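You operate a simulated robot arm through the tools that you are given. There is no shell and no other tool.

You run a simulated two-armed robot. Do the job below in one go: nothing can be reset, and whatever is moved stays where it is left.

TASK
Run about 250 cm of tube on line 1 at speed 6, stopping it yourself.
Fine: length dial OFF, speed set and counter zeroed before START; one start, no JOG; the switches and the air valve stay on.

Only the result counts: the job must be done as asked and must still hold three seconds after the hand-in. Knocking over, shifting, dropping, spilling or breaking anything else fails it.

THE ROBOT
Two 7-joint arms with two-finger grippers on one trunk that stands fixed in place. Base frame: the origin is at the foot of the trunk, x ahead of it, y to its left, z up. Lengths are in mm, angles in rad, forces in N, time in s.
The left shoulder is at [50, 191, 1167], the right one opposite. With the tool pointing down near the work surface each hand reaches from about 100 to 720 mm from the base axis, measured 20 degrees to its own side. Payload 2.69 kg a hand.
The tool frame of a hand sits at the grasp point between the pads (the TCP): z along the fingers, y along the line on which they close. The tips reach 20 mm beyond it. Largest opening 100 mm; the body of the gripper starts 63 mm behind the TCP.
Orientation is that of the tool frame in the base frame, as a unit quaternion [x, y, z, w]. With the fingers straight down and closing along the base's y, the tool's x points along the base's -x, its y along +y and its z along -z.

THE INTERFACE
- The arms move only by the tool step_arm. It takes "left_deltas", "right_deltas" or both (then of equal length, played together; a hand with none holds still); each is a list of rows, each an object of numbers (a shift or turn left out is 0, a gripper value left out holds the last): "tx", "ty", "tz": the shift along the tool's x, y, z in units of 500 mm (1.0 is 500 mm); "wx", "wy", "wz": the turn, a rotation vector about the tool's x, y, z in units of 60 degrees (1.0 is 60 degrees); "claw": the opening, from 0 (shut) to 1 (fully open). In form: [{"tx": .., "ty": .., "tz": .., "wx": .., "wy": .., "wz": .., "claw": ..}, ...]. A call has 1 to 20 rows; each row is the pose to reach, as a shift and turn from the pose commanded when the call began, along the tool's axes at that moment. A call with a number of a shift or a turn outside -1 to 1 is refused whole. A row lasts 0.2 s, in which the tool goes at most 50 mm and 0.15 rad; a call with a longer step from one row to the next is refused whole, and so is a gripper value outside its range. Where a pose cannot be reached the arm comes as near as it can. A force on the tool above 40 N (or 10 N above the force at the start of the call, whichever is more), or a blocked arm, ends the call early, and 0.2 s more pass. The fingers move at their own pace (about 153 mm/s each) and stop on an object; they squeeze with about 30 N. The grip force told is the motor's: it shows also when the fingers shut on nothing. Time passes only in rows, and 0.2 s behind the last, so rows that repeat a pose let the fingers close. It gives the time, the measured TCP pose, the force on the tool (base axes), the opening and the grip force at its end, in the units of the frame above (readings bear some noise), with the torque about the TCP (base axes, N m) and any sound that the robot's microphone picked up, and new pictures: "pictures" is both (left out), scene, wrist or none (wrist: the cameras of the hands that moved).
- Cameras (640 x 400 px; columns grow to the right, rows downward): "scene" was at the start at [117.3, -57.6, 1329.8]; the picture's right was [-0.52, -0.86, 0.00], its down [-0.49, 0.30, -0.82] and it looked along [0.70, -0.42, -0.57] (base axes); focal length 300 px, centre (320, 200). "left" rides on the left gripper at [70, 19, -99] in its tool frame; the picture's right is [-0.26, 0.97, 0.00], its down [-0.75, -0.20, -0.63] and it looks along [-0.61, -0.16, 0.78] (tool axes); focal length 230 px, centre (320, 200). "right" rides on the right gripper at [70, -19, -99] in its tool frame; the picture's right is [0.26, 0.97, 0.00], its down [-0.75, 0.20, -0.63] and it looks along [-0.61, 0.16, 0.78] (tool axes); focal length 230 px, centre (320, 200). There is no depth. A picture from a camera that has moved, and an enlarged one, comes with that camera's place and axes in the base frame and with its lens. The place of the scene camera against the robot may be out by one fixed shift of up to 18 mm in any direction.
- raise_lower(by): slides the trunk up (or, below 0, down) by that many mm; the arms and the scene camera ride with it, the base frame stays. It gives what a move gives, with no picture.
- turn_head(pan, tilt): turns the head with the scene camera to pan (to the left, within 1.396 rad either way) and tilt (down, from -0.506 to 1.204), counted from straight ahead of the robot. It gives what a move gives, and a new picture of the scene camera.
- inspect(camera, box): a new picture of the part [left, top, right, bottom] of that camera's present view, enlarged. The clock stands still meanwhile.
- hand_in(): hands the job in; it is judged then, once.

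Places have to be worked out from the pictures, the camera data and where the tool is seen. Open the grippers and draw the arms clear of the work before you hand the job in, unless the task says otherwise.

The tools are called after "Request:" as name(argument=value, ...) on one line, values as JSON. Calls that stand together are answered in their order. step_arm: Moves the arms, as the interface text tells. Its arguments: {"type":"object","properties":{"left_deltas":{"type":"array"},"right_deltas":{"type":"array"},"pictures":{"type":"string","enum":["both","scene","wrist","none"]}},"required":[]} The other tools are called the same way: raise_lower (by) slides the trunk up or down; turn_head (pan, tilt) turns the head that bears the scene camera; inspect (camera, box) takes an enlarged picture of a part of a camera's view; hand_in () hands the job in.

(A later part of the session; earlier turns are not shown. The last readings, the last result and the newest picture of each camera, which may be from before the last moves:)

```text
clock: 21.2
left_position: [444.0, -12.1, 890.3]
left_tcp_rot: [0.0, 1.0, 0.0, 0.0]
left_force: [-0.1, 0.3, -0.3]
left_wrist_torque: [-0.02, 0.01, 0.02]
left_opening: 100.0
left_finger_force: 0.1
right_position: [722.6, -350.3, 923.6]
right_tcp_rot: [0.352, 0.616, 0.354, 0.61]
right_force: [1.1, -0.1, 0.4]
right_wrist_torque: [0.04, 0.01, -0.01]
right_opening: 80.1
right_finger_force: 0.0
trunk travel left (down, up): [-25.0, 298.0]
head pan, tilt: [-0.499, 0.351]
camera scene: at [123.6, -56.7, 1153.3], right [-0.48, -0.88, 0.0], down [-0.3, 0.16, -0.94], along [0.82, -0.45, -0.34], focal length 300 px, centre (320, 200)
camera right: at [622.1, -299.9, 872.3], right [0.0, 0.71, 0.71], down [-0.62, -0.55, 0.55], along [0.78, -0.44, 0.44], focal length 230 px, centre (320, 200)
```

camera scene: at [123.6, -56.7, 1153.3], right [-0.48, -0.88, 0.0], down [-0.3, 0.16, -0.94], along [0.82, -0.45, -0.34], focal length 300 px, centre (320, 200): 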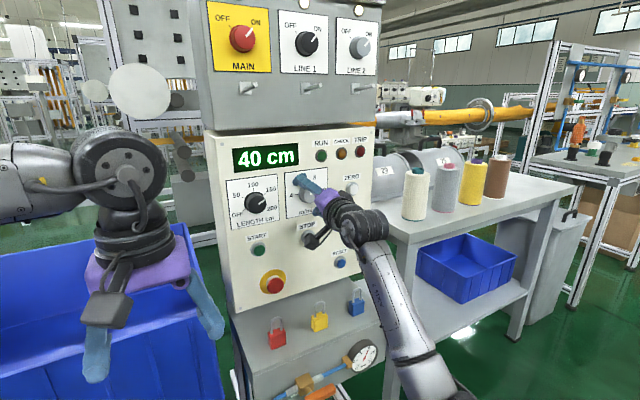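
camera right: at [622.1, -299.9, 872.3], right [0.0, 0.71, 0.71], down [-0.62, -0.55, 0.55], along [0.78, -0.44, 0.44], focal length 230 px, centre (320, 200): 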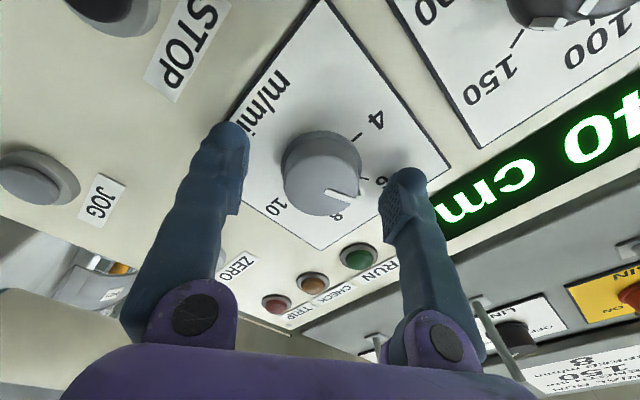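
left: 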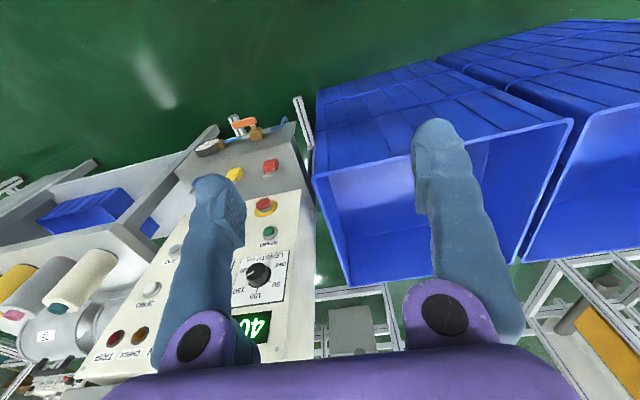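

Reach is fine here and the fingers straddle the knob. I'll grip it and turn 15° anticlockwise, within the proven range.

Request:
step_arm(right_deltas=[{"claw": 0.3}, {"claw": 0.3}, {"claw": 0.3}, {"wz": -0.0625, "claw": 0.3}, {"wz": -0.125, "claw": 0.3}, {"wz": -0.1875, "claw": 0.3}, {"wz": -0.25, "claw": 0.3}, {"wz": -0.25, "claw": 0.3}], pictures="both")

Request:
inspect(camera="right", box=[240, 90, 420, 240])

Request:
inspect(camera="scene", box=[275, 160, 335, 215])

```text
clock: 23.0
left_position: [445.2, -12.2, 891.7]
left_tcp_rot: [-0.001, 1.0, 0.0, 0.0]
left_force: [-0.2, -0.2, 0.4]
left_wrist_torque: [-0.01, 0.01, -0.03]
left_opening: 99.9
left_finger_force: 0.1
right_position: [723.4, -349.0, 923.0]
right_tcp_rot: [0.267, 0.657, 0.271, 0.651]
right_force: [11.2, 0.9, 6.7]
right_wrist_torque: [-0.03, -0.18, 0.05]
right_opening: 41.1
right_finger_force: 45.2
trunk travel left (down, up): [-25.0, 298.0]
head pan, tilt: [-0.499, 0.351]
camera scene: at [123.8, -56.2, 1153.3], right [-0.48, -0.88, 0.0], down [-0.3, 0.16, -0.94], along [0.82, -0.45, -0.34], focal length 300 px, centre (320, 200)
camera right: at [622.1, -314.8, 861.5], right [0.0, 0.87, 0.5], down [-0.62, -0.39, 0.68], along [0.78, -0.31, 0.54], focal length 230 px, centre (320, 200)
```

scene: 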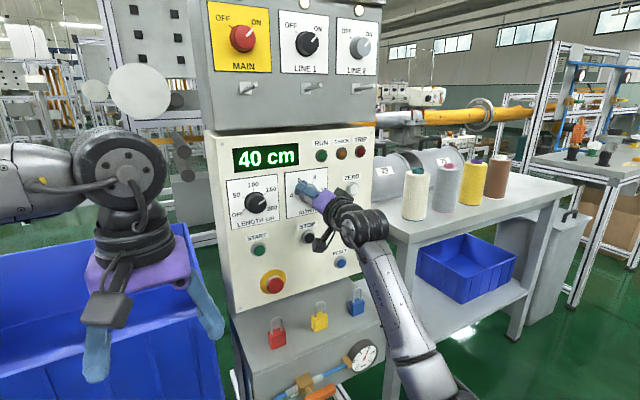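
right: 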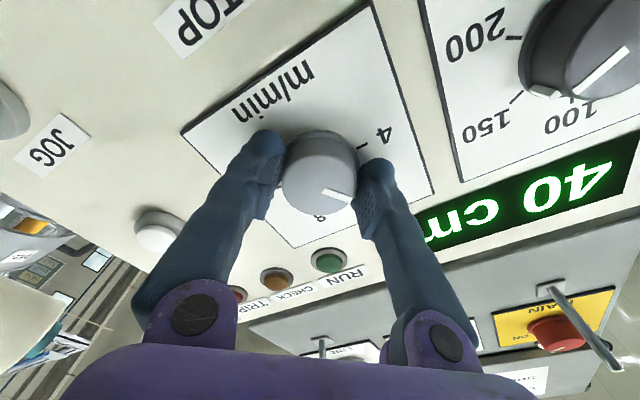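

```text
2.67 times, centred on (330, 165) of right
camera zoom: at [622.1, -314.8, 861.5], right [0.0, 0.87, 0.5], down [-0.62, -0.39, 0.68], along [0.78, -0.31, 0.54], focal length 614 px, centre (293, 293)
```

zoom: 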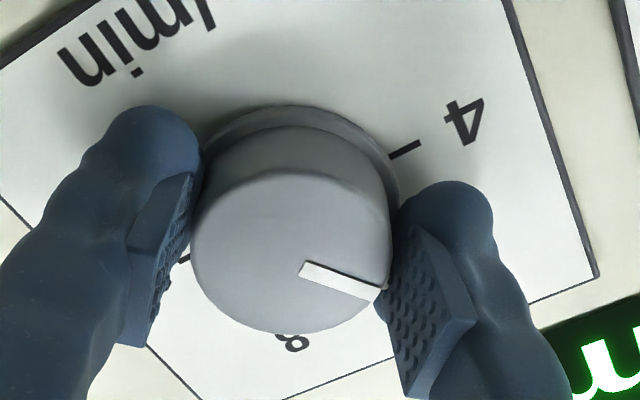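

```text
7.27 times, centred on (305, 188) of scene
camera zoom: at [123.8, -56.2, 1153.3], right [-0.48, -0.88, 0.0], down [-0.3, 0.16, -0.94], along [0.82, -0.45, -0.34], focal length 2183 px, centre (429, 291)
```

zoom: 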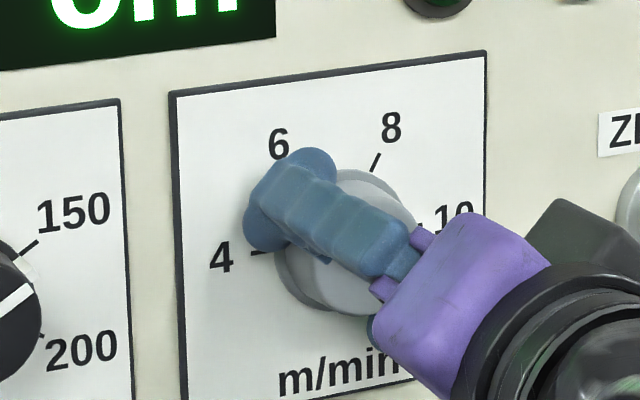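

The grip held and the knob turned with the hand. I'll open the fingers, back off 30 mm, and read where the pointer ended up.

Request:
step_arm(right_deltas=[{"claw": 0.8}, {"claw": 0.8}, {"tz": -0.03, "claw": 0.8}, {"tz": -0.06, "claw": 0.8}, {"tz": -0.06, "claw": 0.8}], pictures="both")

Request:
inspect(camera="right", box=[240, 80, 420, 220])

Request:
inspect(camera="scene", box=[275, 160, 335, 215])

```text
clock: 24.2
left_position: [445.6, -12.3, 890.5]
left_tcp_rot: [0.0, 1.0, 0.001, 0.0]
left_force: [0.4, -0.5, 0.3]
left_wrist_torque: [-0.02, 0.0, 0.01]
left_opening: 99.9
left_finger_force: 0.1
right_position: [691.3, -349.8, 925.1]
right_tcp_rot: [0.269, 0.656, 0.27, 0.651]
right_force: [-0.5, 0.2, 0.3]
right_wrist_torque: [0.01, 0.0, -0.03]
right_opening: 80.1
right_finger_force: 0.0
trunk travel left (down, up): [-25.0, 298.0]
head pan, tilt: [-0.499, 0.351]
camera scene: at [123.5, -56.7, 1153.3], right [-0.48, -0.88, 0.0], down [-0.3, 0.16, -0.94], along [0.82, -0.45, -0.34], focal length 300 px, centre (320, 200)
camera right: at [591.1, -315.5, 861.6], right [0.0, 0.87, 0.5], down [-0.62, -0.39, 0.68], along [0.78, -0.31, 0.54], focal length 230 px, centre (320, 200)
```

scene: 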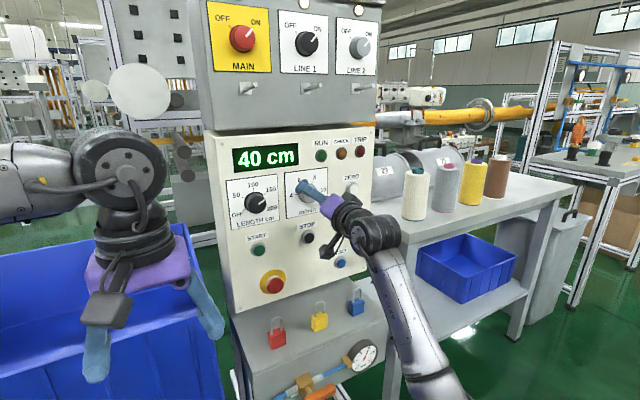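
right: 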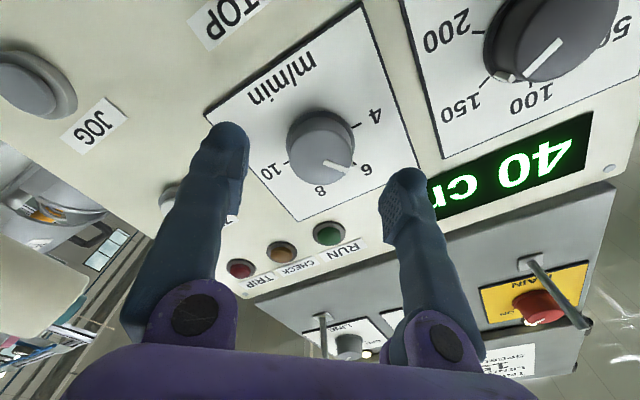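

```text
2.86 times, centred on (330, 150) of right
camera zoom: at [591.1, -315.5, 861.6], right [0.0, 0.87, 0.5], down [-0.62, -0.39, 0.68], along [0.78, -0.31, 0.54], focal length 657 px, centre (291, 343)
```

zoom: 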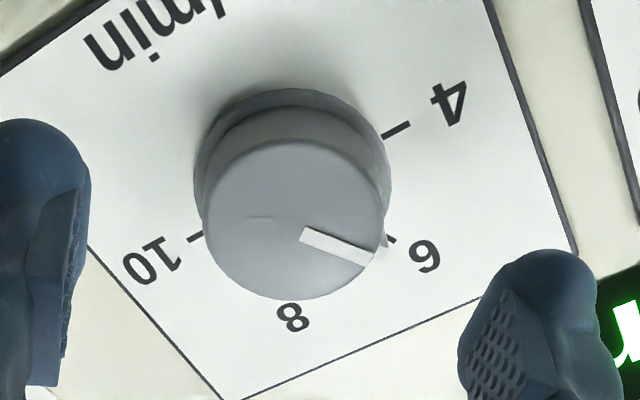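

```text
7.27 times, centred on (305, 188) of scene
camera zoom: at [123.5, -56.7, 1153.3], right [-0.48, -0.88, 0.0], down [-0.3, 0.16, -0.94], along [0.82, -0.45, -0.34], focal length 2183 px, centre (429, 291)
```

zoom: 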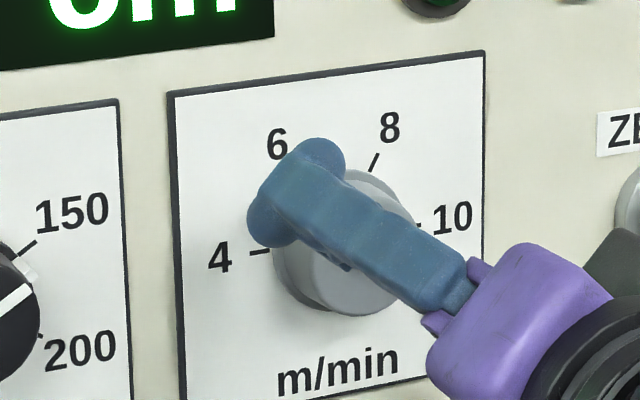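

The pointer now looks lined up with the 6 tick in the wrist view; I'll confirm it from the scene camera once the hand is out of the way. Next I'll shift left to the length knob (y≈-219.5) while rolling to 90°, staying clear of the panel.

Request:
step_arm(right_deltas=[{"tx": 0.0308, "ty": 0.0305, "tz": -0.03, "wz": 0.12}, {"tx": 0.0617, "ty": 0.0609, "tz": -0.03, "wz": 0.25}, {"tx": 0.0925, "ty": 0.0914, "tz": -0.03, "wz": 0.375}, {"tx": 0.1233, "ty": 0.1219, "tz": -0.03, "wz": 0.5}, {"tx": 0.1542, "ty": 0.1523, "tz": -0.03, "wz": 0.625}, {"tx": 0.185, "ty": 0.1828, "tz": -0.03, "wz": 0.75}, {"tx": 0.185, "ty": 0.1828, "tz": -0.03, "wz": 0.75}], pictures="both")

Request:
inspect(camera="scene", box=[275, 160, 335, 215])

```text
clock: 25.0
left_position: [444.9, -11.6, 890.2]
left_tcp_rot: [0.0, 1.0, 0.001, 0.001]
left_force: [-0.6, -1.2, 0.3]
left_wrist_torque: [-0.02, 0.0, -0.01]
left_opening: 100.3
left_finger_force: 0.1
right_position: [667.2, -388.8, 932.4]
right_tcp_rot: [0.362, 0.588, 0.321, 0.648]
right_force: [0.8, -0.3, 0.5]
right_wrist_torque: [-0.01, 0.01, 0.02]
right_opening: 80.1
right_finger_force: 0.0
right hand out of reach, approached as far as the arm can: row 1, 2, 3, 4
trunk travel left (down, up): [-25.0, 298.0]
head pan, tilt: [-0.499, 0.351]
stopped in row 4 (right hand): the arm was blocked; the commanded pose is now the measured one
camera scene: at [123.6, -56.2, 1153.3], right [-0.48, -0.88, 0.0], down [-0.3, 0.16, -0.94], along [0.82, -0.45, -0.34], focal length 300 px, centre (320, 200)
camera right: at [574.7, -331.9, 874.3], right [0.04, 0.73, 0.68], down [-0.7, -0.47, 0.54], along [0.71, -0.5, 0.49], focal length 230 px, centre (320, 200)
```

scene: 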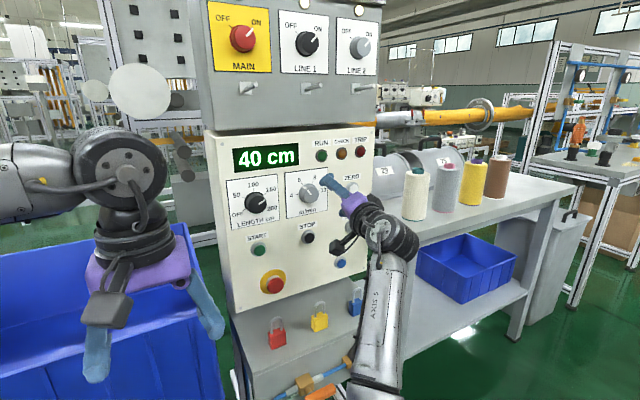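
right: 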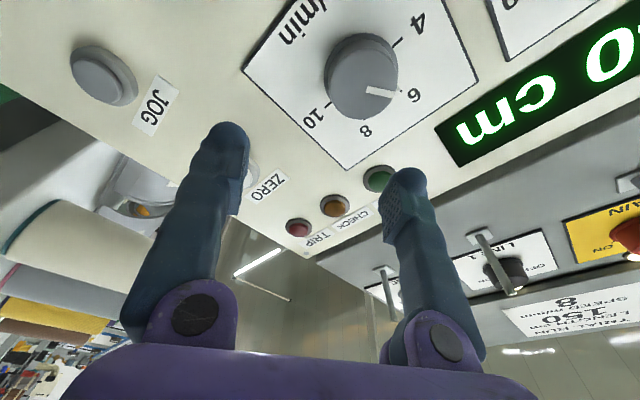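

```text
7.27 times, centred on (305, 188) of scene
camera zoom: at [123.6, -56.2, 1153.3], right [-0.48, -0.88, 0.0], down [-0.3, 0.16, -0.94], along [0.82, -0.45, -0.34], focal length 2183 px, centre (429, 291)
```

zoom: 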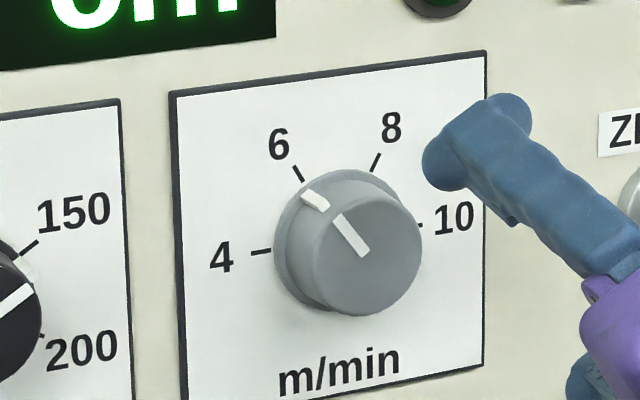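

The speed pointer reads about -30°, right on 6. However, the last move went the wrong way and stopped "blocked" at (667,-389,932), so I need to see how the forearm and elbow sit relative to the machine.

Request:
turn_head(pan=-0.75, tilt=0.85)

```text
clock: 25.9
left_position: [445.7, -12.0, 891.7]
left_tcp_rot: [-0.001, 1.0, 0.0, 0.0]
left_force: [-0.3, 0.8, -0.7]
left_wrist_torque: [0.01, 0.0, -0.01]
left_opening: 100.3
left_finger_force: 0.1
right_position: [666.9, -388.9, 930.4]
right_tcp_rot: [0.364, 0.587, 0.321, 0.648]
right_force: [-0.6, 0.0, 0.6]
right_wrist_torque: [0.02, 0.05, -0.03]
right_opening: 80.1
right_finger_force: 0.0
trunk travel left (down, up): [-25.0, 298.0]
head pan, tilt: [-0.75, 0.85]
camera scene: at [99.0, -65.4, 1109.7], right [-0.68, -0.73, 0.0], down [-0.55, 0.51, -0.66], along [0.48, -0.45, -0.75], focal length 300 px, centre (320, 200)
```

scene: 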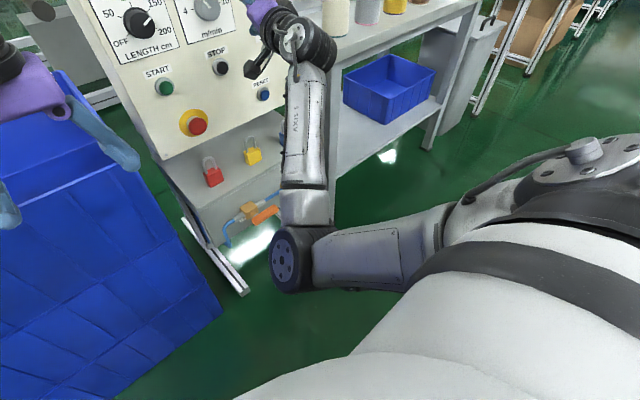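

The elbow has swung from outside to inside/below (about (300,-180,700)), and nothing is touching the machine. In this configuration the forearm comes up from the left, which should suit y≈-220, so I'll straighten the tool and move left in small steps.

Request:
step_arm(right_deltas=[{"tx": 0.031, "ty": 0.016, "tz": -0.006, "wx": -0.0018, "wy": 0.02}, {"tx": 0.063, "ty": 0.032, "tz": -0.012, "wx": -0.0035, "wy": 0.04}, {"tx": 0.094, "ty": 0.048, "tz": -0.019, "wx": -0.0053, "wy": 0.06}, {"tx": 0.125, "ty": 0.065, "tz": -0.025, "wx": -0.007, "wy": 0.08}, {"tx": 0.1568, "ty": 0.0808, "tz": -0.031, "wx": -0.0088, "wy": 0.0983}, {"tx": 0.1568, "ty": 0.0808, "tz": -0.031, "wx": -0.0088, "wy": 0.0983}], pictures="both")

```text
clock: 27.4
left_position: [445.1, -11.5, 890.8]
left_tcp_rot: [0.0, 1.0, 0.0, 0.0]
left_force: [0.0, 0.3, 0.3]
left_wrist_torque: [0.01, 0.02, 0.02]
left_opening: 100.2
left_finger_force: 0.1
right_position: [660.9, -322.2, 987.8]
right_tcp_rot: [0.312, 0.575, 0.366, 0.662]
right_force: [0.1, 0.1, 0.3]
right_wrist_torque: [-0.02, -0.02, -0.03]
right_opening: 79.8
right_finger_force: 0.0
right hand out of reach, approached as far as the arm can: row 2, 3, 4, 5, 6
trunk travel left (down, up): [-25.0, 298.0]
head pan, tilt: [-0.75, 0.85]
stopped in row 6 (right hand): the arm was blocked; the commanded pose is now the measured one
camera scene: at [98.9, -65.3, 1109.6], right [-0.68, -0.73, 0.0], down [-0.55, 0.51, -0.66], along [0.48, -0.45, -0.75], focal length 300 px, centre (320, 200)
camera right: at [569.6, -274.1, 921.0], right [-0.1, 0.74, 0.67], down [-0.7, -0.53, 0.48], along [0.7, -0.42, 0.57], focal length 230 px, centre (320, 200)
```

scene: 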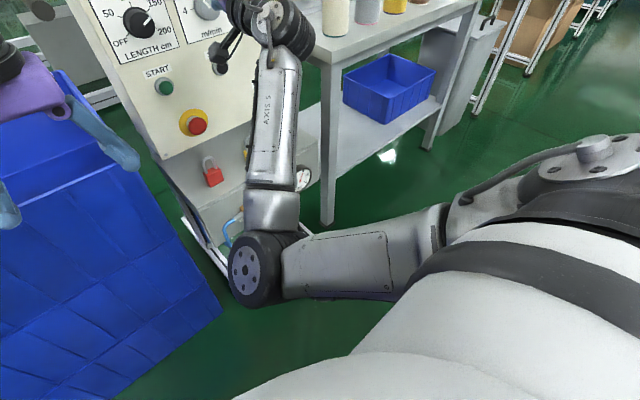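
right: 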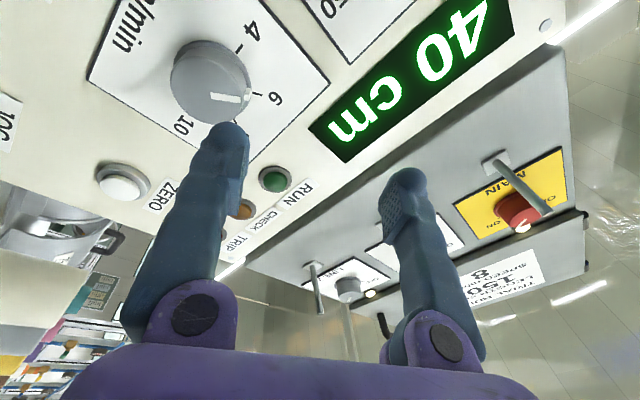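

The arm drifted again, up to (661,-322,988), because the elbow has swung inward; positive roll appears to drag it that way. I'll retreat from the panel to about (520,-400,960) while undoing the roll, to get back to the well-behaved elbow-out posture.

Request:
step_arm(right_deltas=[{"tx": -0.015, "ty": -0.012, "tz": -0.036, "wz": -0.1}, {"tx": -0.03, "ty": -0.024, "tz": -0.072, "wz": -0.2}, {"tx": -0.045, "ty": -0.036, "tz": -0.108, "wz": -0.32}, {"tx": -0.061, "ty": -0.048, "tz": -0.144, "wz": -0.44}, {"tx": -0.076, "ty": -0.06, "tz": -0.18, "wz": -0.56}, {"tx": -0.092, "ty": -0.072, "tz": -0.216, "wz": -0.68}, {"tx": -0.107, "ty": -0.084, "tz": -0.252, "wz": -0.8}, {"tx": -0.122, "ty": -0.095, "tz": -0.288, "wz": -0.92}, {"tx": -0.122, "ty": -0.095, "tz": -0.288, "wz": -0.92}], pictures="scene")

```text
clock: 29.4
left_position: [444.6, -12.6, 890.3]
left_tcp_rot: [-0.001, 1.0, -0.001, 0.0]
left_force: [0.5, -0.1, 0.3]
left_wrist_torque: [0.02, 0.01, 0.0]
left_opening: 99.8
left_finger_force: 0.1
right_position: [519.7, -399.7, 958.4]
right_tcp_rot: [0.009, 0.655, 0.017, 0.755]
right_force: [-0.6, 0.2, 0.9]
right_wrist_torque: [0.02, -0.01, 0.01]
right_opening: 79.9
right_finger_force: 0.0
trunk travel left (down, up): [-25.0, 298.0]
head pan, tilt: [-0.75, 0.85]
camera scene: at [98.8, -65.5, 1109.6], right [-0.68, -0.73, 0.0], down [-0.55, 0.51, -0.66], along [0.48, -0.45, -0.75], focal length 300 px, centre (320, 200)
```

scene: 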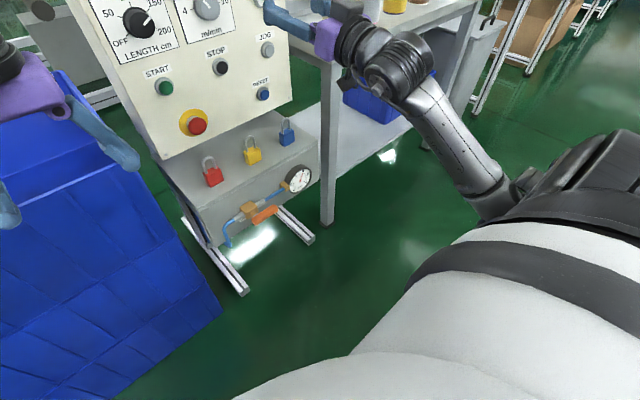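

The elbow is now back out to the right, as in the good posture, at (520,-400,958). I'll level the tool and return to (600,-353,923) with roll 0, which worked before.

Request:
step_arm(right_deltas=[{"tx": 0.023, "ty": 0.0235, "tz": 0.037, "wy": 0.034}, {"tx": 0.046, "ty": 0.047, "tz": 0.074, "wy": 0.068}, {"tx": 0.069, "ty": 0.0705, "tz": 0.111, "wy": 0.101}, {"tx": 0.092, "ty": 0.094, "tz": 0.1486, "wy": 0.135}, {"tx": 0.092, "ty": 0.094, "tz": 0.1486, "wy": 0.135}], pictures="scene")

Request:
step_arm(right_deltas=[{"wz": -0.12}, {"wz": -0.24}, {"wz": -0.36}, {"wz": -0.48}, {"wz": -0.6}, {"wz": -0.72}, {"wz": -0.84}, {"wz": -0.96}, {"wz": -0.96}], pictures="scene")

```text
clock: 30.6
left_position: [444.8, -11.8, 891.0]
left_tcp_rot: [0.0, 1.0, 0.0, 0.0]
left_force: [0.3, -0.3, -0.2]
left_wrist_torque: [-0.02, 0.0, -0.01]
left_opening: 99.9
left_finger_force: 0.1
right_position: [600.6, -349.9, 925.8]
right_tcp_rot: [0.009, 0.707, 0.018, 0.707]
right_force: [0.7, 0.7, -0.1]
right_wrist_torque: [0.0, -0.01, 0.03]
right_opening: 80.1
right_finger_force: 0.1
trunk travel left (down, up): [-25.0, 298.0]
head pan, tilt: [-0.75, 0.85]
camera scene: at [99.1, -65.3, 1109.6], right [-0.68, -0.73, 0.0], down [-0.55, 0.51, -0.66], along [0.48, -0.45, -0.75], focal length 300 px, centre (320, 200)
```

scene: 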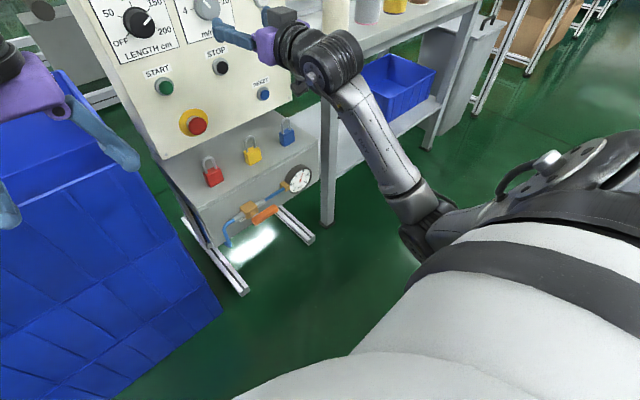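

```text
clock: 32.6
left_position: [445.1, -11.6, 889.8]
left_tcp_rot: [0.001, 1.0, 0.0, 0.0]
left_force: [-0.2, 0.4, -1.1]
left_wrist_torque: [0.0, 0.01, 0.03]
left_opening: 99.8
left_finger_force: 0.1
right_position: [566.5, -432.8, 961.8]
right_tcp_rot: [-0.336, 0.629, -0.319, 0.625]
right_force: [-0.3, -0.3, 1.1]
right_wrist_torque: [-0.03, 0.03, 0.03]
right_opening: 79.8
right_finger_force: 0.1
right hand out of reach, approached as far as the arm can: row 2, 3, 4, 5, 6, 7, 8, 9
trunk travel left (down, up): [-25.0, 298.0]
head pan, tilt: [-0.75, 0.85]
camera scene: at [98.9, -65.6, 1109.6], right [-0.68, -0.73, 0.0], down [-0.55, 0.51, -0.66], along [0.48, -0.45, -0.75], focal length 300 px, centre (320, 200)
```

scene: 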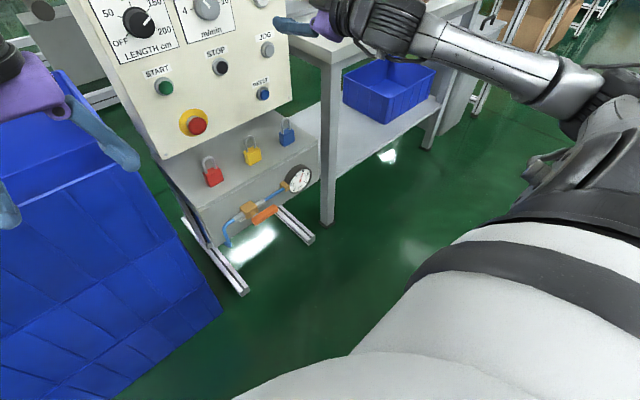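

The negative roll swung the elbow the other way, so I now understand the limit: a forearm joint runs out when the tool points along the shoulder–wrist line. Tilting the tool 25° off the knob axis (pitched down or yawed left, within the pad plane) should avoid it, so I'll go to a pitched-down pose with fingers horizontal first.

Request:
step_arm(right_deltas=[{"tx": -0.004, "ty": 0.009, "tz": -0.006, "wx": -0.022, "wy": 0.047, "wz": 0.114}, {"tx": -0.007, "ty": 0.019, "tz": -0.013, "wx": -0.044, "wy": 0.0945, "wz": 0.227}, {"tx": -0.011, "ty": 0.028, "tz": -0.019, "wx": -0.066, "wy": 0.142, "wz": 0.341}, {"tx": -0.0145, "ty": 0.037, "tz": -0.0255, "wx": -0.0885, "wy": 0.189, "wz": 0.4545}, {"tx": -0.018, "ty": 0.0465, "tz": -0.032, "wx": -0.11, "wy": 0.236, "wz": 0.568}, {"tx": -0.022, "ty": 0.056, "tz": -0.038, "wx": -0.133, "wy": 0.2835, "wz": 0.682}, {"tx": -0.0255, "ty": 0.065, "tz": -0.0445, "wx": -0.155, "wy": 0.331, "wz": 0.795}, {"tx": -0.029, "ty": 0.0745, "tz": -0.051, "wx": -0.177, "wy": 0.378, "wz": 0.909}, {"tx": -0.029, "ty": 0.0745, "tz": -0.051, "wx": -0.177, "wy": 0.378, "wz": 0.909}], pictures="scene")

```text
clock: 34.6
left_position: [445.8, -12.1, 891.6]
left_tcp_rot: [0.0, 1.0, 0.0, 0.0]
left_force: [-0.3, 0.9, 0.1]
left_wrist_torque: [0.03, 0.0, -0.02]
left_opening: 100.1
left_finger_force: 0.0
right_position: [538.6, -400.5, 938.1]
right_tcp_rot: [0.002, 0.839, -0.003, 0.544]
right_force: [1.0, 0.0, -0.5]
right_wrist_torque: [-0.02, 0.01, -0.01]
right_opening: 79.9
right_finger_force: 0.1
trunk travel left (down, up): [-25.0, 298.0]
head pan, tilt: [-0.75, 0.85]
camera scene: at [99.0, -65.4, 1109.6], right [-0.68, -0.73, 0.0], down [-0.55, 0.51, -0.66], along [0.48, -0.45, -0.75], focal length 300 px, centre (320, 200)
```

scene: 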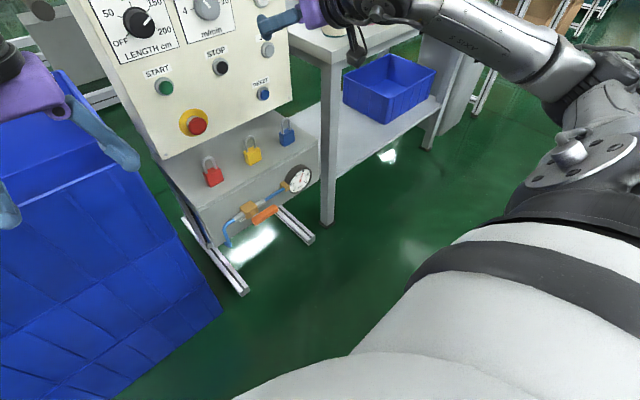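

That pose is exact: (539,-400,938), pitched down 24°, elbow out. I'll move in front of the length knob to about (680,-219.5,930), keeping roughly 25 mm clear of its face.

Request:
step_arm(right_deltas=[{"tx": -0.0143, "ty": 0.0517, "tz": 0.0377}, {"tx": -0.0287, "ty": 0.1034, "tz": 0.0754}, {"tx": -0.043, "ty": 0.1551, "tz": 0.1131}, {"tx": -0.0574, "ty": 0.2069, "tz": 0.1509}, {"tx": -0.0717, "ty": 0.2586, "tz": 0.1886}, {"tx": -0.0861, "ty": 0.3103, "tz": 0.2263}, {"tx": -0.1004, "ty": 0.362, "tz": 0.264}, {"tx": -0.1004, "ty": 0.362, "tz": 0.264}], pictures="both")

```text
clock: 36.4
left_position: [445.7, -11.6, 890.6]
left_tcp_rot: [0.0, 1.0, 0.0, 0.0]
left_force: [-0.7, -0.3, -0.8]
left_wrist_torque: [0.0, -0.02, -0.02]
left_opening: 99.9
left_finger_force: 0.0
right_position: [681.7, -220.1, 930.7]
right_tcp_rot: [0.001, 0.838, -0.004, 0.545]
right_force: [0.5, -0.6, 0.1]
right_wrist_torque: [-0.03, 0.03, -0.01]
right_opening: 79.8
right_finger_force: 0.1
trunk travel left (down, up): [-25.0, 298.0]
head pan, tilt: [-0.75, 0.85]
camera scene: at [99.1, -65.3, 1109.6], right [-0.68, -0.73, 0.0], down [-0.55, 0.51, -0.66], along [0.48, -0.45, -0.75], focal length 300 px, centre (320, 200)
camera right: at [561.8, -238.0, 907.3], right [-0.1, 0.97, -0.24], down [-0.27, 0.21, 0.94], along [0.96, 0.16, 0.24], focal length 230 px, centre (320, 200)
```

scene: 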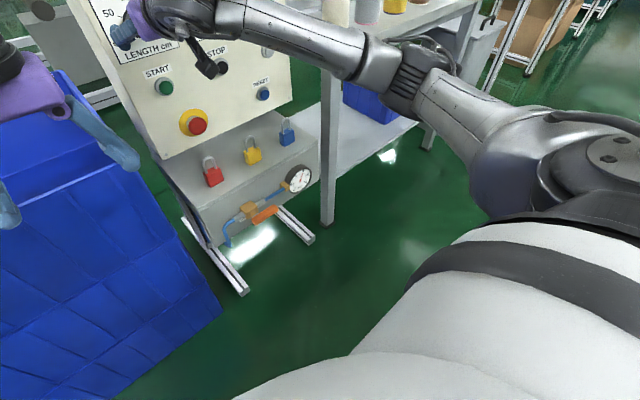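
right: 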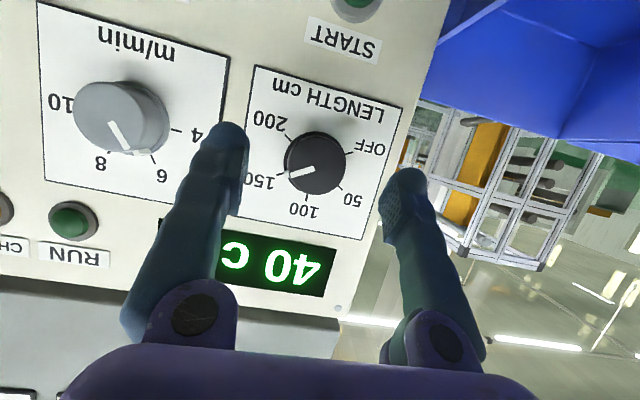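

Reach is perfect in this posture, and the speed pointer again sits on 6 in this view. I'll zoom in to fix the length knob's centre before rehearsing the swing about the knob axis.

Request:
inspect(camera="right", box=[240, 90, 400, 230])

Request:
inspect(camera="right", box=[50, 50, 230, 190])

```text
2.86 times, centred on (320, 160) of right
camera zoom: at [561.8, -238.0, 907.3], right [-0.1, 0.97, -0.24], down [-0.27, 0.21, 0.94], along [0.96, 0.16, 0.24], focal length 657 px, centre (320, 314)
```

zoom: 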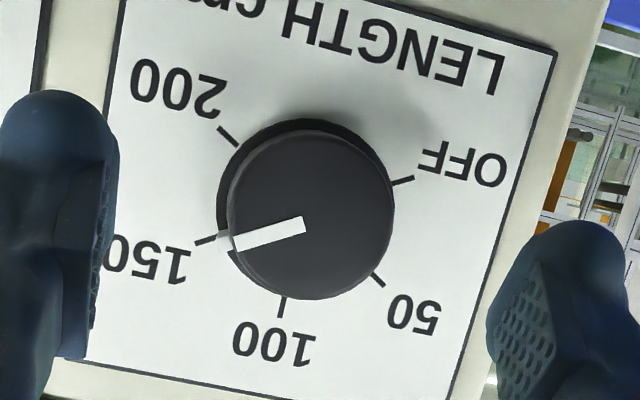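

```text
2.86 times, centred on (140, 120) of right
camera zoom: at [561.8, -238.0, 907.3], right [-0.1, 0.97, -0.24], down [-0.27, 0.21, 0.94], along [0.96, 0.16, 0.24], focal length 657 px, centre (834, 429)
```

zoom: 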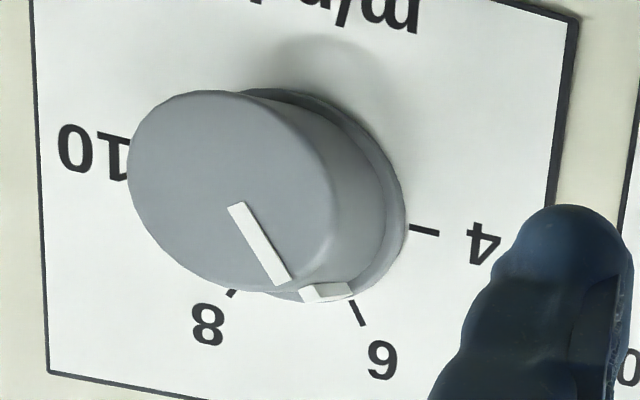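

The length pointer is exactly on 150, OFF is exactly 180° away, and the knob centre is at (y≈-218.5, z≈923.6). I'll rehearse the reverse of the stroke in free space: swing the hand +45° about the knob axis.

Request:
step_arm(right_deltas=[{"tx": 0.0008, "ty": -0.001, "tz": 0.0003, "wx": -0.051, "wz": 0.114}, {"tx": 0.0015, "ty": -0.002, "tz": 0.0007, "wx": -0.102, "wz": 0.228}, {"tx": 0.0023, "ty": -0.003, "tz": 0.001, "wx": -0.153, "wz": 0.342}, {"tx": 0.0031, "ty": -0.004, "tz": 0.0013, "wx": -0.203, "wz": 0.457}, {"tx": 0.0038, "ty": -0.005, "tz": 0.0017, "wx": -0.254, "wz": 0.571}, {"tx": 0.0046, "ty": -0.006, "tz": 0.002, "wx": -0.305, "wz": 0.685}, {"tx": 0.0046, "ty": -0.006, "tz": 0.002, "wx": -0.305, "wz": 0.685}], pictures="both")

```text
clock: 38.0
left_position: [445.1, -12.4, 892.2]
left_tcp_rot: [0.0, 1.0, 0.0, 0.0]
left_force: [0.0, -0.5, -0.2]
left_wrist_torque: [-0.01, -0.03, 0.04]
left_opening: 100.3
left_finger_force: 0.0
right_position: [681.3, -222.3, 927.0]
right_tcp_rot: [0.209, 0.775, 0.319, 0.504]
right_force: [-0.3, -0.2, -0.1]
right_wrist_torque: [0.01, 0.01, -0.01]
right_opening: 79.8
right_finger_force: 0.0
trunk travel left (down, up): [-25.0, 298.0]
head pan, tilt: [-0.75, 0.85]
camera scene: at [99.0, -65.5, 1109.6], right [-0.68, -0.73, 0.0], down [-0.55, 0.51, -0.66], along [0.48, -0.45, -0.75], focal length 300 px, centre (320, 200)
camera right: at [561.7, -219.9, 898.1], right [-0.1, 0.85, 0.51], down [-0.27, -0.52, 0.81], along [0.96, -0.06, 0.28], focal length 230 px, centre (320, 200)
```

scene: 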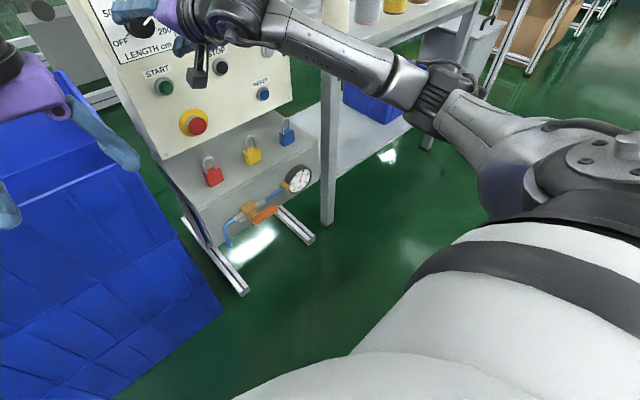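
right: 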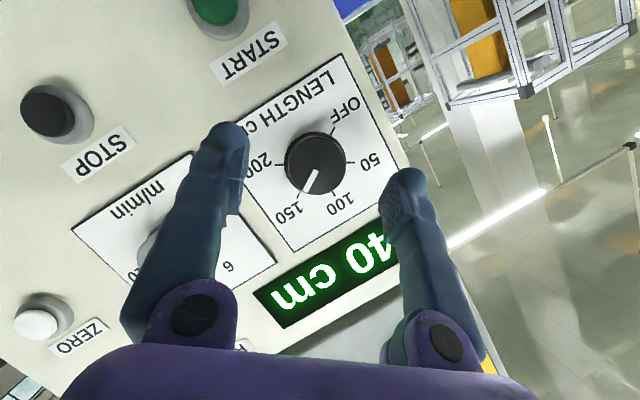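

The swing is clean and the arm held its position. I'll continue another +45°, so the fingers become vertical and the tool is yawed left by 24°.

Request:
step_arm(right_deltas=[{"tx": 0.0006, "ty": -0.0015, "tz": 0.0003, "wx": -0.051, "wz": 0.114}, {"tx": 0.0012, "ty": -0.0031, "tz": 0.0005, "wx": -0.102, "wz": 0.228}, {"tx": 0.0018, "ty": -0.0046, "tz": 0.0008, "wx": -0.153, "wz": 0.342}, {"tx": 0.0023, "ty": -0.0061, "tz": 0.0011, "wx": -0.203, "wz": 0.457}, {"tx": 0.0029, "ty": -0.0077, "tz": 0.0013, "wx": -0.254, "wz": 0.571}, {"tx": 0.0035, "ty": -0.0092, "tz": 0.0016, "wx": -0.305, "wz": 0.685}, {"tx": 0.0035, "ty": -0.0092, "tz": 0.0016, "wx": -0.305, "wz": 0.685}], pictures="both")

```text
clock: 39.6
left_position: [443.9, -11.5, 890.9]
left_tcp_rot: [0.0, 1.0, -0.001, 0.0]
left_force: [-0.6, -0.2, 0.8]
left_wrist_torque: [-0.02, 0.02, -0.03]
left_opening: 100.1
left_finger_force: 0.0
right_position: [681.9, -224.4, 923.5]
right_tcp_rot: [0.387, 0.592, 0.591, 0.388]
right_force: [-0.1, 0.0, 0.3]
right_wrist_torque: [-0.02, -0.02, 0.02]
right_opening: 80.0
right_finger_force: 0.1
trunk travel left (down, up): [-25.0, 298.0]
head pan, tilt: [-0.75, 0.85]
camera scene: at [99.0, -65.4, 1109.6], right [-0.68, -0.73, 0.0], down [-0.55, 0.51, -0.66], along [0.48, -0.45, -0.75], focal length 300 px, centre (320, 200)
camera right: at [561.9, -201.5, 904.9], right [-0.1, 0.24, 0.97], down [-0.28, -0.94, 0.2], along [0.96, -0.25, 0.16], focal length 230 px, centre (320, 200)
```

scene: 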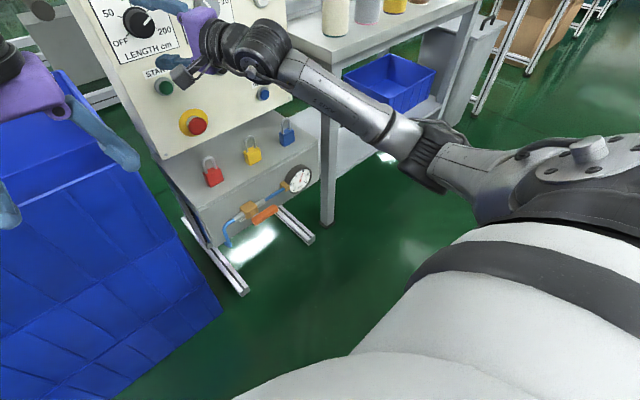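
right: 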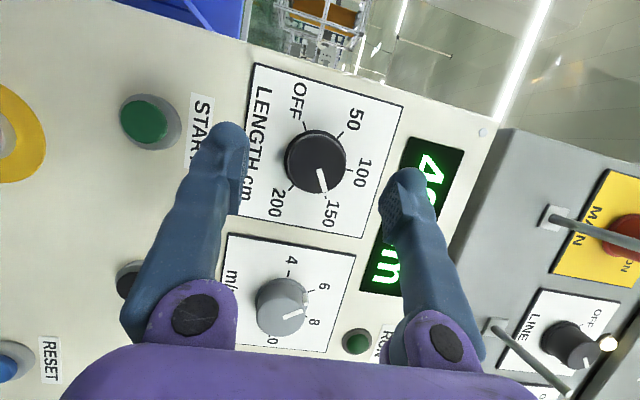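

Full +90° swing works. Now I'll advance 37 mm straight along x so the open fingers pass above and below the knob.

Request:
step_arm(right_deltas=[{"tx": -0.0074, "tz": 0.017}, {"tx": -0.0148, "tz": 0.0339}, {"tx": -0.0222, "tz": 0.0509}, {"tx": -0.0296, "tz": 0.0678}, {"tx": -0.0296, "tz": 0.0678}], pictures="wrist")

Request:
inspect(camera="right", box=[190, 70, 450, 240])

```text
clock: 40.8
left_position: [445.3, -11.2, 891.0]
left_tcp_rot: [0.001, 1.0, 0.0, -0.001]
left_force: [0.1, 0.3, -0.5]
left_wrist_torque: [0.01, 0.0, 0.02]
left_opening: 100.3
left_finger_force: 0.1
right_position: [719.9, -225.2, 923.6]
right_tcp_rot: [0.386, 0.593, 0.591, 0.387]
right_force: [-0.6, -0.4, -0.3]
right_wrist_torque: [0.0, -0.01, -0.01]
right_opening: 80.0
right_finger_force: 0.0
trunk travel left (down, up): [-25.0, 298.0]
head pan, tilt: [-0.75, 0.85]
camera right: at [599.3, -201.6, 904.5], right [-0.1, 0.24, 0.97], down [-0.27, -0.94, 0.2], along [0.96, -0.24, 0.16], focal length 230 px, centre (320, 200)
```

right: 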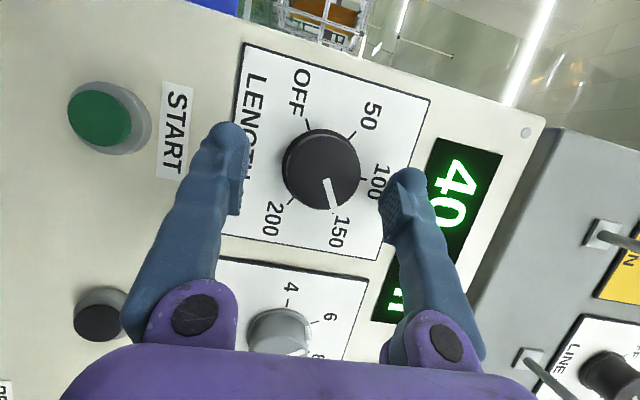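

```text
2.35 times, centred on (320, 155) of right
camera zoom: at [599.3, -201.6, 904.5], right [-0.1, 0.24, 0.97], down [-0.27, -0.94, 0.2], along [0.96, -0.24, 0.16], focal length 541 px, centre (320, 306)
```

zoom: 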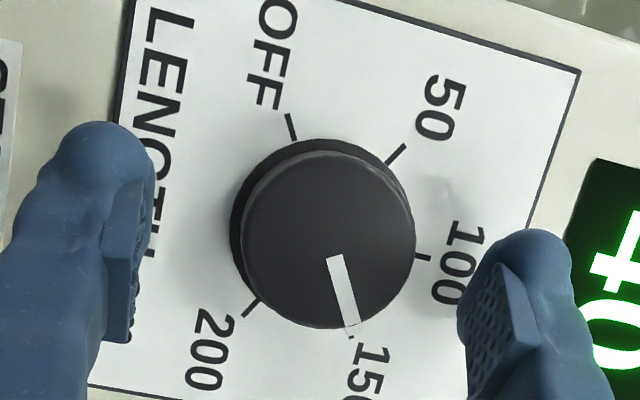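

The knob is centred between the fingers to within about 0.5 mm (centre at y≈-218.1, z≈924.1). I'll close the grip and check the forces.

Request:
step_arm(right_deltas=[{"ty": 0.001, "claw": 0.3}, {"ty": 0.001, "claw": 0.3}, {"ty": 0.001, "claw": 0.3}], pictures="wrist")

```text
clock: 41.6
left_position: [445.0, -11.8, 890.4]
left_tcp_rot: [0.0, 1.0, 0.0, 0.0]
left_force: [0.0, 0.6, -0.3]
left_wrist_torque: [0.01, 0.0, -0.01]
left_opening: 100.0
left_finger_force: 0.1
right_position: [718.4, -224.9, 925.1]
right_tcp_rot: [0.385, 0.593, 0.591, 0.388]
right_force: [9.7, 0.3, 6.5]
right_wrist_torque: [0.04, -0.08, -0.01]
right_opening: 40.7
right_finger_force: 44.9
trunk travel left (down, up): [-25.0, 298.0]
head pan, tilt: [-0.75, 0.85]
camera right: at [599.2, -201.8, 905.9], right [-0.1, 0.24, 0.97], down [-0.28, -0.94, 0.2], along [0.96, -0.24, 0.16], focal length 230 px, centre (320, 200)
```

right: 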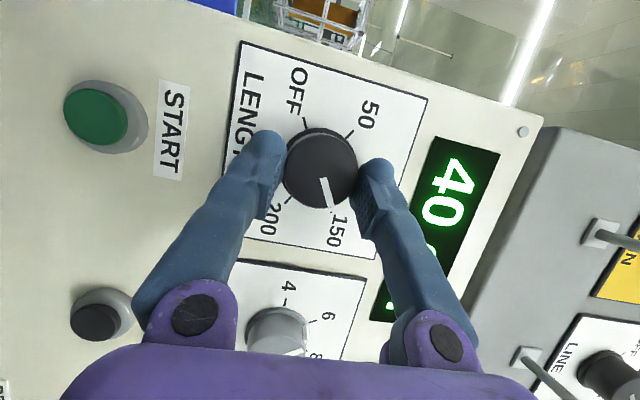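

Gripped at 40.7 mm with modest forces. I'll turn the first 45° anticlockwise about the knob axis.

Request:
step_arm(right_deltas=[{"tx": 0.0001, "ty": 0.0017, "tz": 0, "wx": 0.05, "wz": -0.1147}, {"tx": 0.0004, "ty": 0.0033, "tz": 0.0002, "wx": 0.1, "wz": -0.2293}, {"tx": 0.0009, "ty": 0.0049, "tz": 0.0004, "wx": 0.15, "wz": -0.344}, {"tx": 0.0016, "ty": 0.0064, "tz": 0.0007, "wx": 0.2, "wz": -0.4587}, {"tx": 0.0024, "ty": 0.0078, "tz": 0.0011, "wx": 0.25, "wz": -0.5733}, {"tx": 0.0034, "ty": 0.0091, "tz": 0.0015, "wx": 0.3, "wz": -0.688}, {"tx": 0.0034, "ty": 0.0091, "tz": 0.0015, "wx": 0.3, "wz": -0.688}], pictures="wrist")

```text
clock: 43.2
left_position: [446.0, -10.1, 891.4]
left_tcp_rot: [0.0, 1.0, -0.001, 0.0]
left_force: [0.1, -0.4, -0.2]
left_wrist_torque: [0.02, 0.02, 0.01]
left_opening: 99.7
left_finger_force: 0.1
right_position: [718.8, -222.1, 930.3]
right_tcp_rot: [0.207, 0.774, 0.318, 0.507]
right_force: [16.8, 0.2, 13.3]
right_wrist_torque: [0.04, -0.15, 0.01]
right_opening: 40.5
right_finger_force: 45.0
trunk travel left (down, up): [-25.0, 298.0]
head pan, tilt: [-0.75, 0.85]
camera right: at [599.1, -220.3, 899.0], right [-0.11, 0.85, 0.51], down [-0.28, -0.52, 0.81], along [0.95, -0.06, 0.29], focal length 230 px, centre (320, 200)
```

right: 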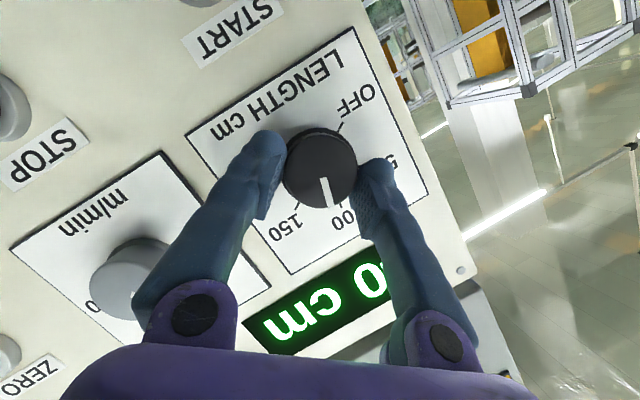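

The knob follows: the pointer has moved from 150 toward 100. The 13 N upward push suggests the true centre is 1–2 mm higher, so I'll shift slightly and turn the next 45°.

Request:
step_arm(right_deltas=[{"tx": -0.0015, "ty": 0.0025, "tz": 0.0015, "wx": 0.05, "wz": -0.1146}, {"tx": -0.002, "ty": 0.005, "tz": 0.0013, "wx": 0.1, "wz": -0.2292}, {"tx": -0.0015, "ty": 0.0066, "tz": 0.0015, "wx": 0.15, "wz": -0.3438}, {"tx": -0.0008, "ty": 0.0081, "tz": 0.0018, "wx": 0.2, "wz": -0.4584}, {"tx": 0, "ty": 0.0095, "tz": 0.0022, "wx": 0.25, "wz": -0.573}, {"tx": 0.001, "ty": 0.0108, "tz": 0.0026, "wx": 0.3, "wz": -0.6876}, {"tx": 0.001, "ty": 0.0108, "tz": 0.0026, "wx": 0.3, "wz": -0.6876}], pictures="wrist")

```text
clock: 44.8
left_position: [444.2, -10.5, 891.5]
left_tcp_rot: [-0.001, 1.0, 0.0, 0.001]
left_force: [-0.4, 0.3, -0.5]
left_wrist_torque: [-0.02, -0.01, -0.01]
left_opening: 100.0
left_finger_force: 0.2
right_position: [718.1, -218.2, 931.9]
right_tcp_rot: [-0.004, 0.837, -0.002, 0.547]
right_force: [-3.3, 0.4, 8.8]
right_wrist_torque: [-0.04, 0.29, -0.19]
right_opening: 40.4
right_finger_force: 45.6
trunk travel left (down, up): [-25.0, 298.0]
head pan, tilt: [-0.75, 0.85]
camera right: at [599.0, -238.0, 907.6], right [-0.11, 0.96, -0.24], down [-0.28, 0.21, 0.94], along [0.95, 0.17, 0.25], focal length 230 px, centre (320, 200)
```

right: 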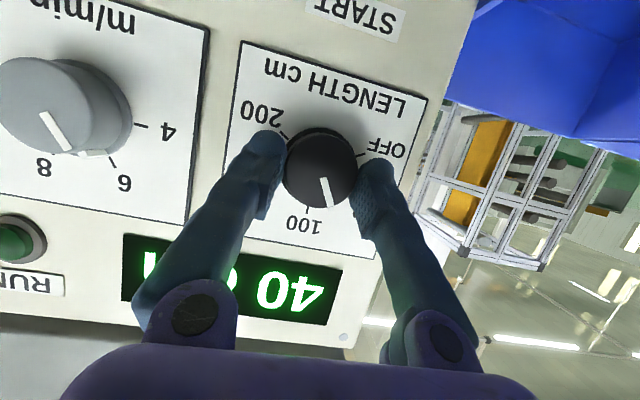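

The knob has turned 90° and the pointer is now between 100 and 50. I'll open the fingers (80 mm clears the knob all round) and swing the hand back +45° in place for the next grip.

Request:
step_arm(right_deltas=[{"claw": 0.8}, {"claw": 0.8}, {"tx": 0.0001, "ty": -0.0017, "tz": 0, "wx": -0.05, "wz": 0.1145}, {"tx": 0.0004, "ty": -0.0033, "tz": 0.0002, "wx": -0.1, "wz": 0.229}, {"tx": 0.0009, "ty": -0.0049, "tz": 0.0004, "wx": -0.15, "wz": 0.3435}, {"tx": 0.0016, "ty": -0.0064, "tz": 0.0007, "wx": -0.2, "wz": 0.458}, {"tx": 0.0024, "ty": -0.0078, "tz": 0.0011, "wx": -0.25, "wz": 0.5725}, {"tx": 0.0034, "ty": -0.0091, "tz": 0.0015, "wx": -0.3, "wz": 0.687}, {"tx": 0.0034, "ty": -0.0091, "tz": 0.0015, "wx": -0.3, "wz": 0.687}], pictures="wrist")

```text
clock: 46.8
left_position: [444.0, -11.3, 891.2]
left_tcp_rot: [0.001, 1.0, -0.001, -0.001]
left_force: [0.2, -0.1, -0.8]
left_wrist_torque: [0.0, 0.01, 0.01]
left_opening: 100.0
left_finger_force: 0.0
right_position: [719.1, -223.0, 929.4]
right_tcp_rot: [0.209, 0.774, 0.319, 0.506]
right_force: [0.4, -0.1, -0.7]
right_wrist_torque: [-0.01, -0.01, 0.01]
right_opening: 79.8
right_finger_force: 0.0
trunk travel left (down, up): [-25.0, 298.0]
head pan, tilt: [-0.75, 0.85]
camera right: at [599.8, -220.2, 899.1], right [-0.1, 0.85, 0.51], down [-0.28, -0.52, 0.81], along [0.96, -0.06, 0.29], focal length 230 px, centre (320, 200)
```

right: 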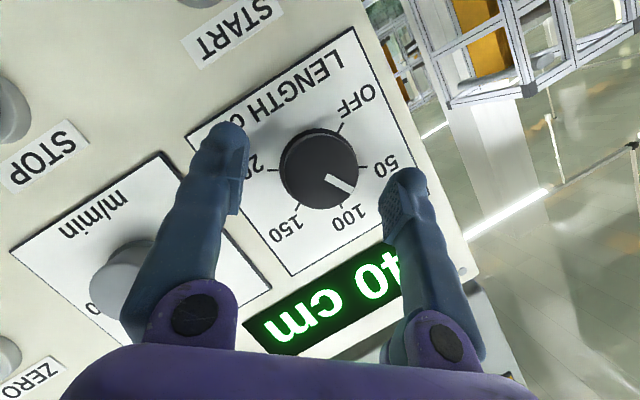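

The pointer is between 100 and 50 as expected. I'll swing the remaining +45° and close the grip again.

Request:
step_arm(right_deltas=[{"tx": 0.0001, "ty": -0.0017, "tz": 0, "wx": -0.05, "wz": 0.1146}, {"tx": 0.0004, "ty": -0.0033, "tz": 0.0002, "wx": -0.1, "wz": 0.2292}, {"tx": 0.0009, "ty": -0.0049, "tz": 0.0004, "wx": -0.15, "wz": 0.3438}, {"tx": 0.0016, "ty": -0.0064, "tz": 0.0007, "wx": -0.2, "wz": 0.4584}, {"tx": 0.0025, "ty": -0.0078, "tz": 0.0011, "wx": -0.25, "wz": 0.573}, {"tx": 0.0035, "ty": -0.009, "tz": 0.0015, "wx": -0.3, "wz": 0.6876}, {"tx": 0.0035, "ty": -0.009, "tz": 0.0015, "wx": -0.3, "wz": 0.6876}, {"tx": 0.0035, "ty": -0.009, "tz": 0.0015, "wx": -0.3, "wz": 0.6876, "claw": 0.3}, {"tx": 0.0035, "ty": -0.009, "tz": 0.0015, "wx": -0.3, "wz": 0.6876, "claw": 0.3}, {"tx": 0.0035, "ty": -0.009, "tz": 0.0015, "wx": -0.3, "wz": 0.6876, "claw": 0.3}], pictures="wrist")

Request:
inspect(camera="right", box=[220, 70, 440, 250])

```text
clock: 49.0
left_position: [445.6, -11.4, 890.2]
left_tcp_rot: [0.001, 1.0, 0.001, 0.0]
left_force: [0.2, -0.2, 0.2]
left_wrist_torque: [-0.01, 0.0, -0.01]
left_opening: 99.9
left_finger_force: 0.0
right_position: [719.1, -225.2, 926.0]
right_tcp_rot: [0.385, 0.594, 0.59, 0.388]
right_force: [0.2, -0.6, 0.1]
right_wrist_torque: [-0.02, -0.05, -0.1]
right_opening: 41.1
right_finger_force: 44.7
trunk travel left (down, up): [-25.0, 298.0]
head pan, tilt: [-0.75, 0.85]
camera right: at [599.9, -201.7, 906.2], right [-0.1, 0.24, 0.96], down [-0.28, -0.94, 0.21], along [0.96, -0.24, 0.16], focal length 230 px, centre (320, 200)
```

right: 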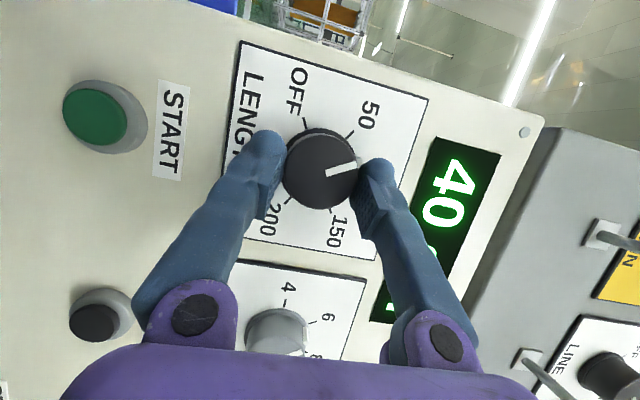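

```text
2.22 times, centred on (330, 160) of right
camera zoom: at [599.9, -201.7, 906.2], right [-0.1, 0.24, 0.96], down [-0.28, -0.94, 0.21], along [0.96, -0.24, 0.16], focal length 511 px, centre (298, 289)
```

zoom: 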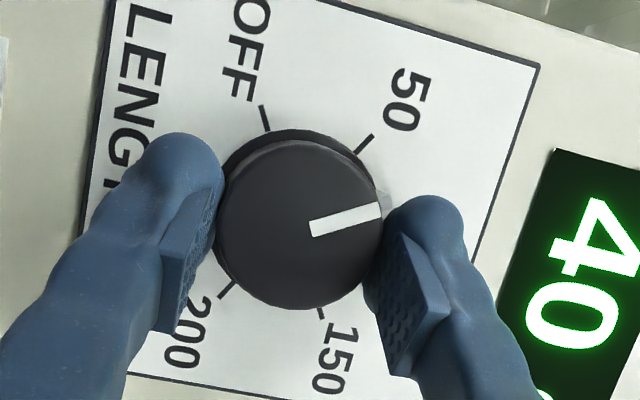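

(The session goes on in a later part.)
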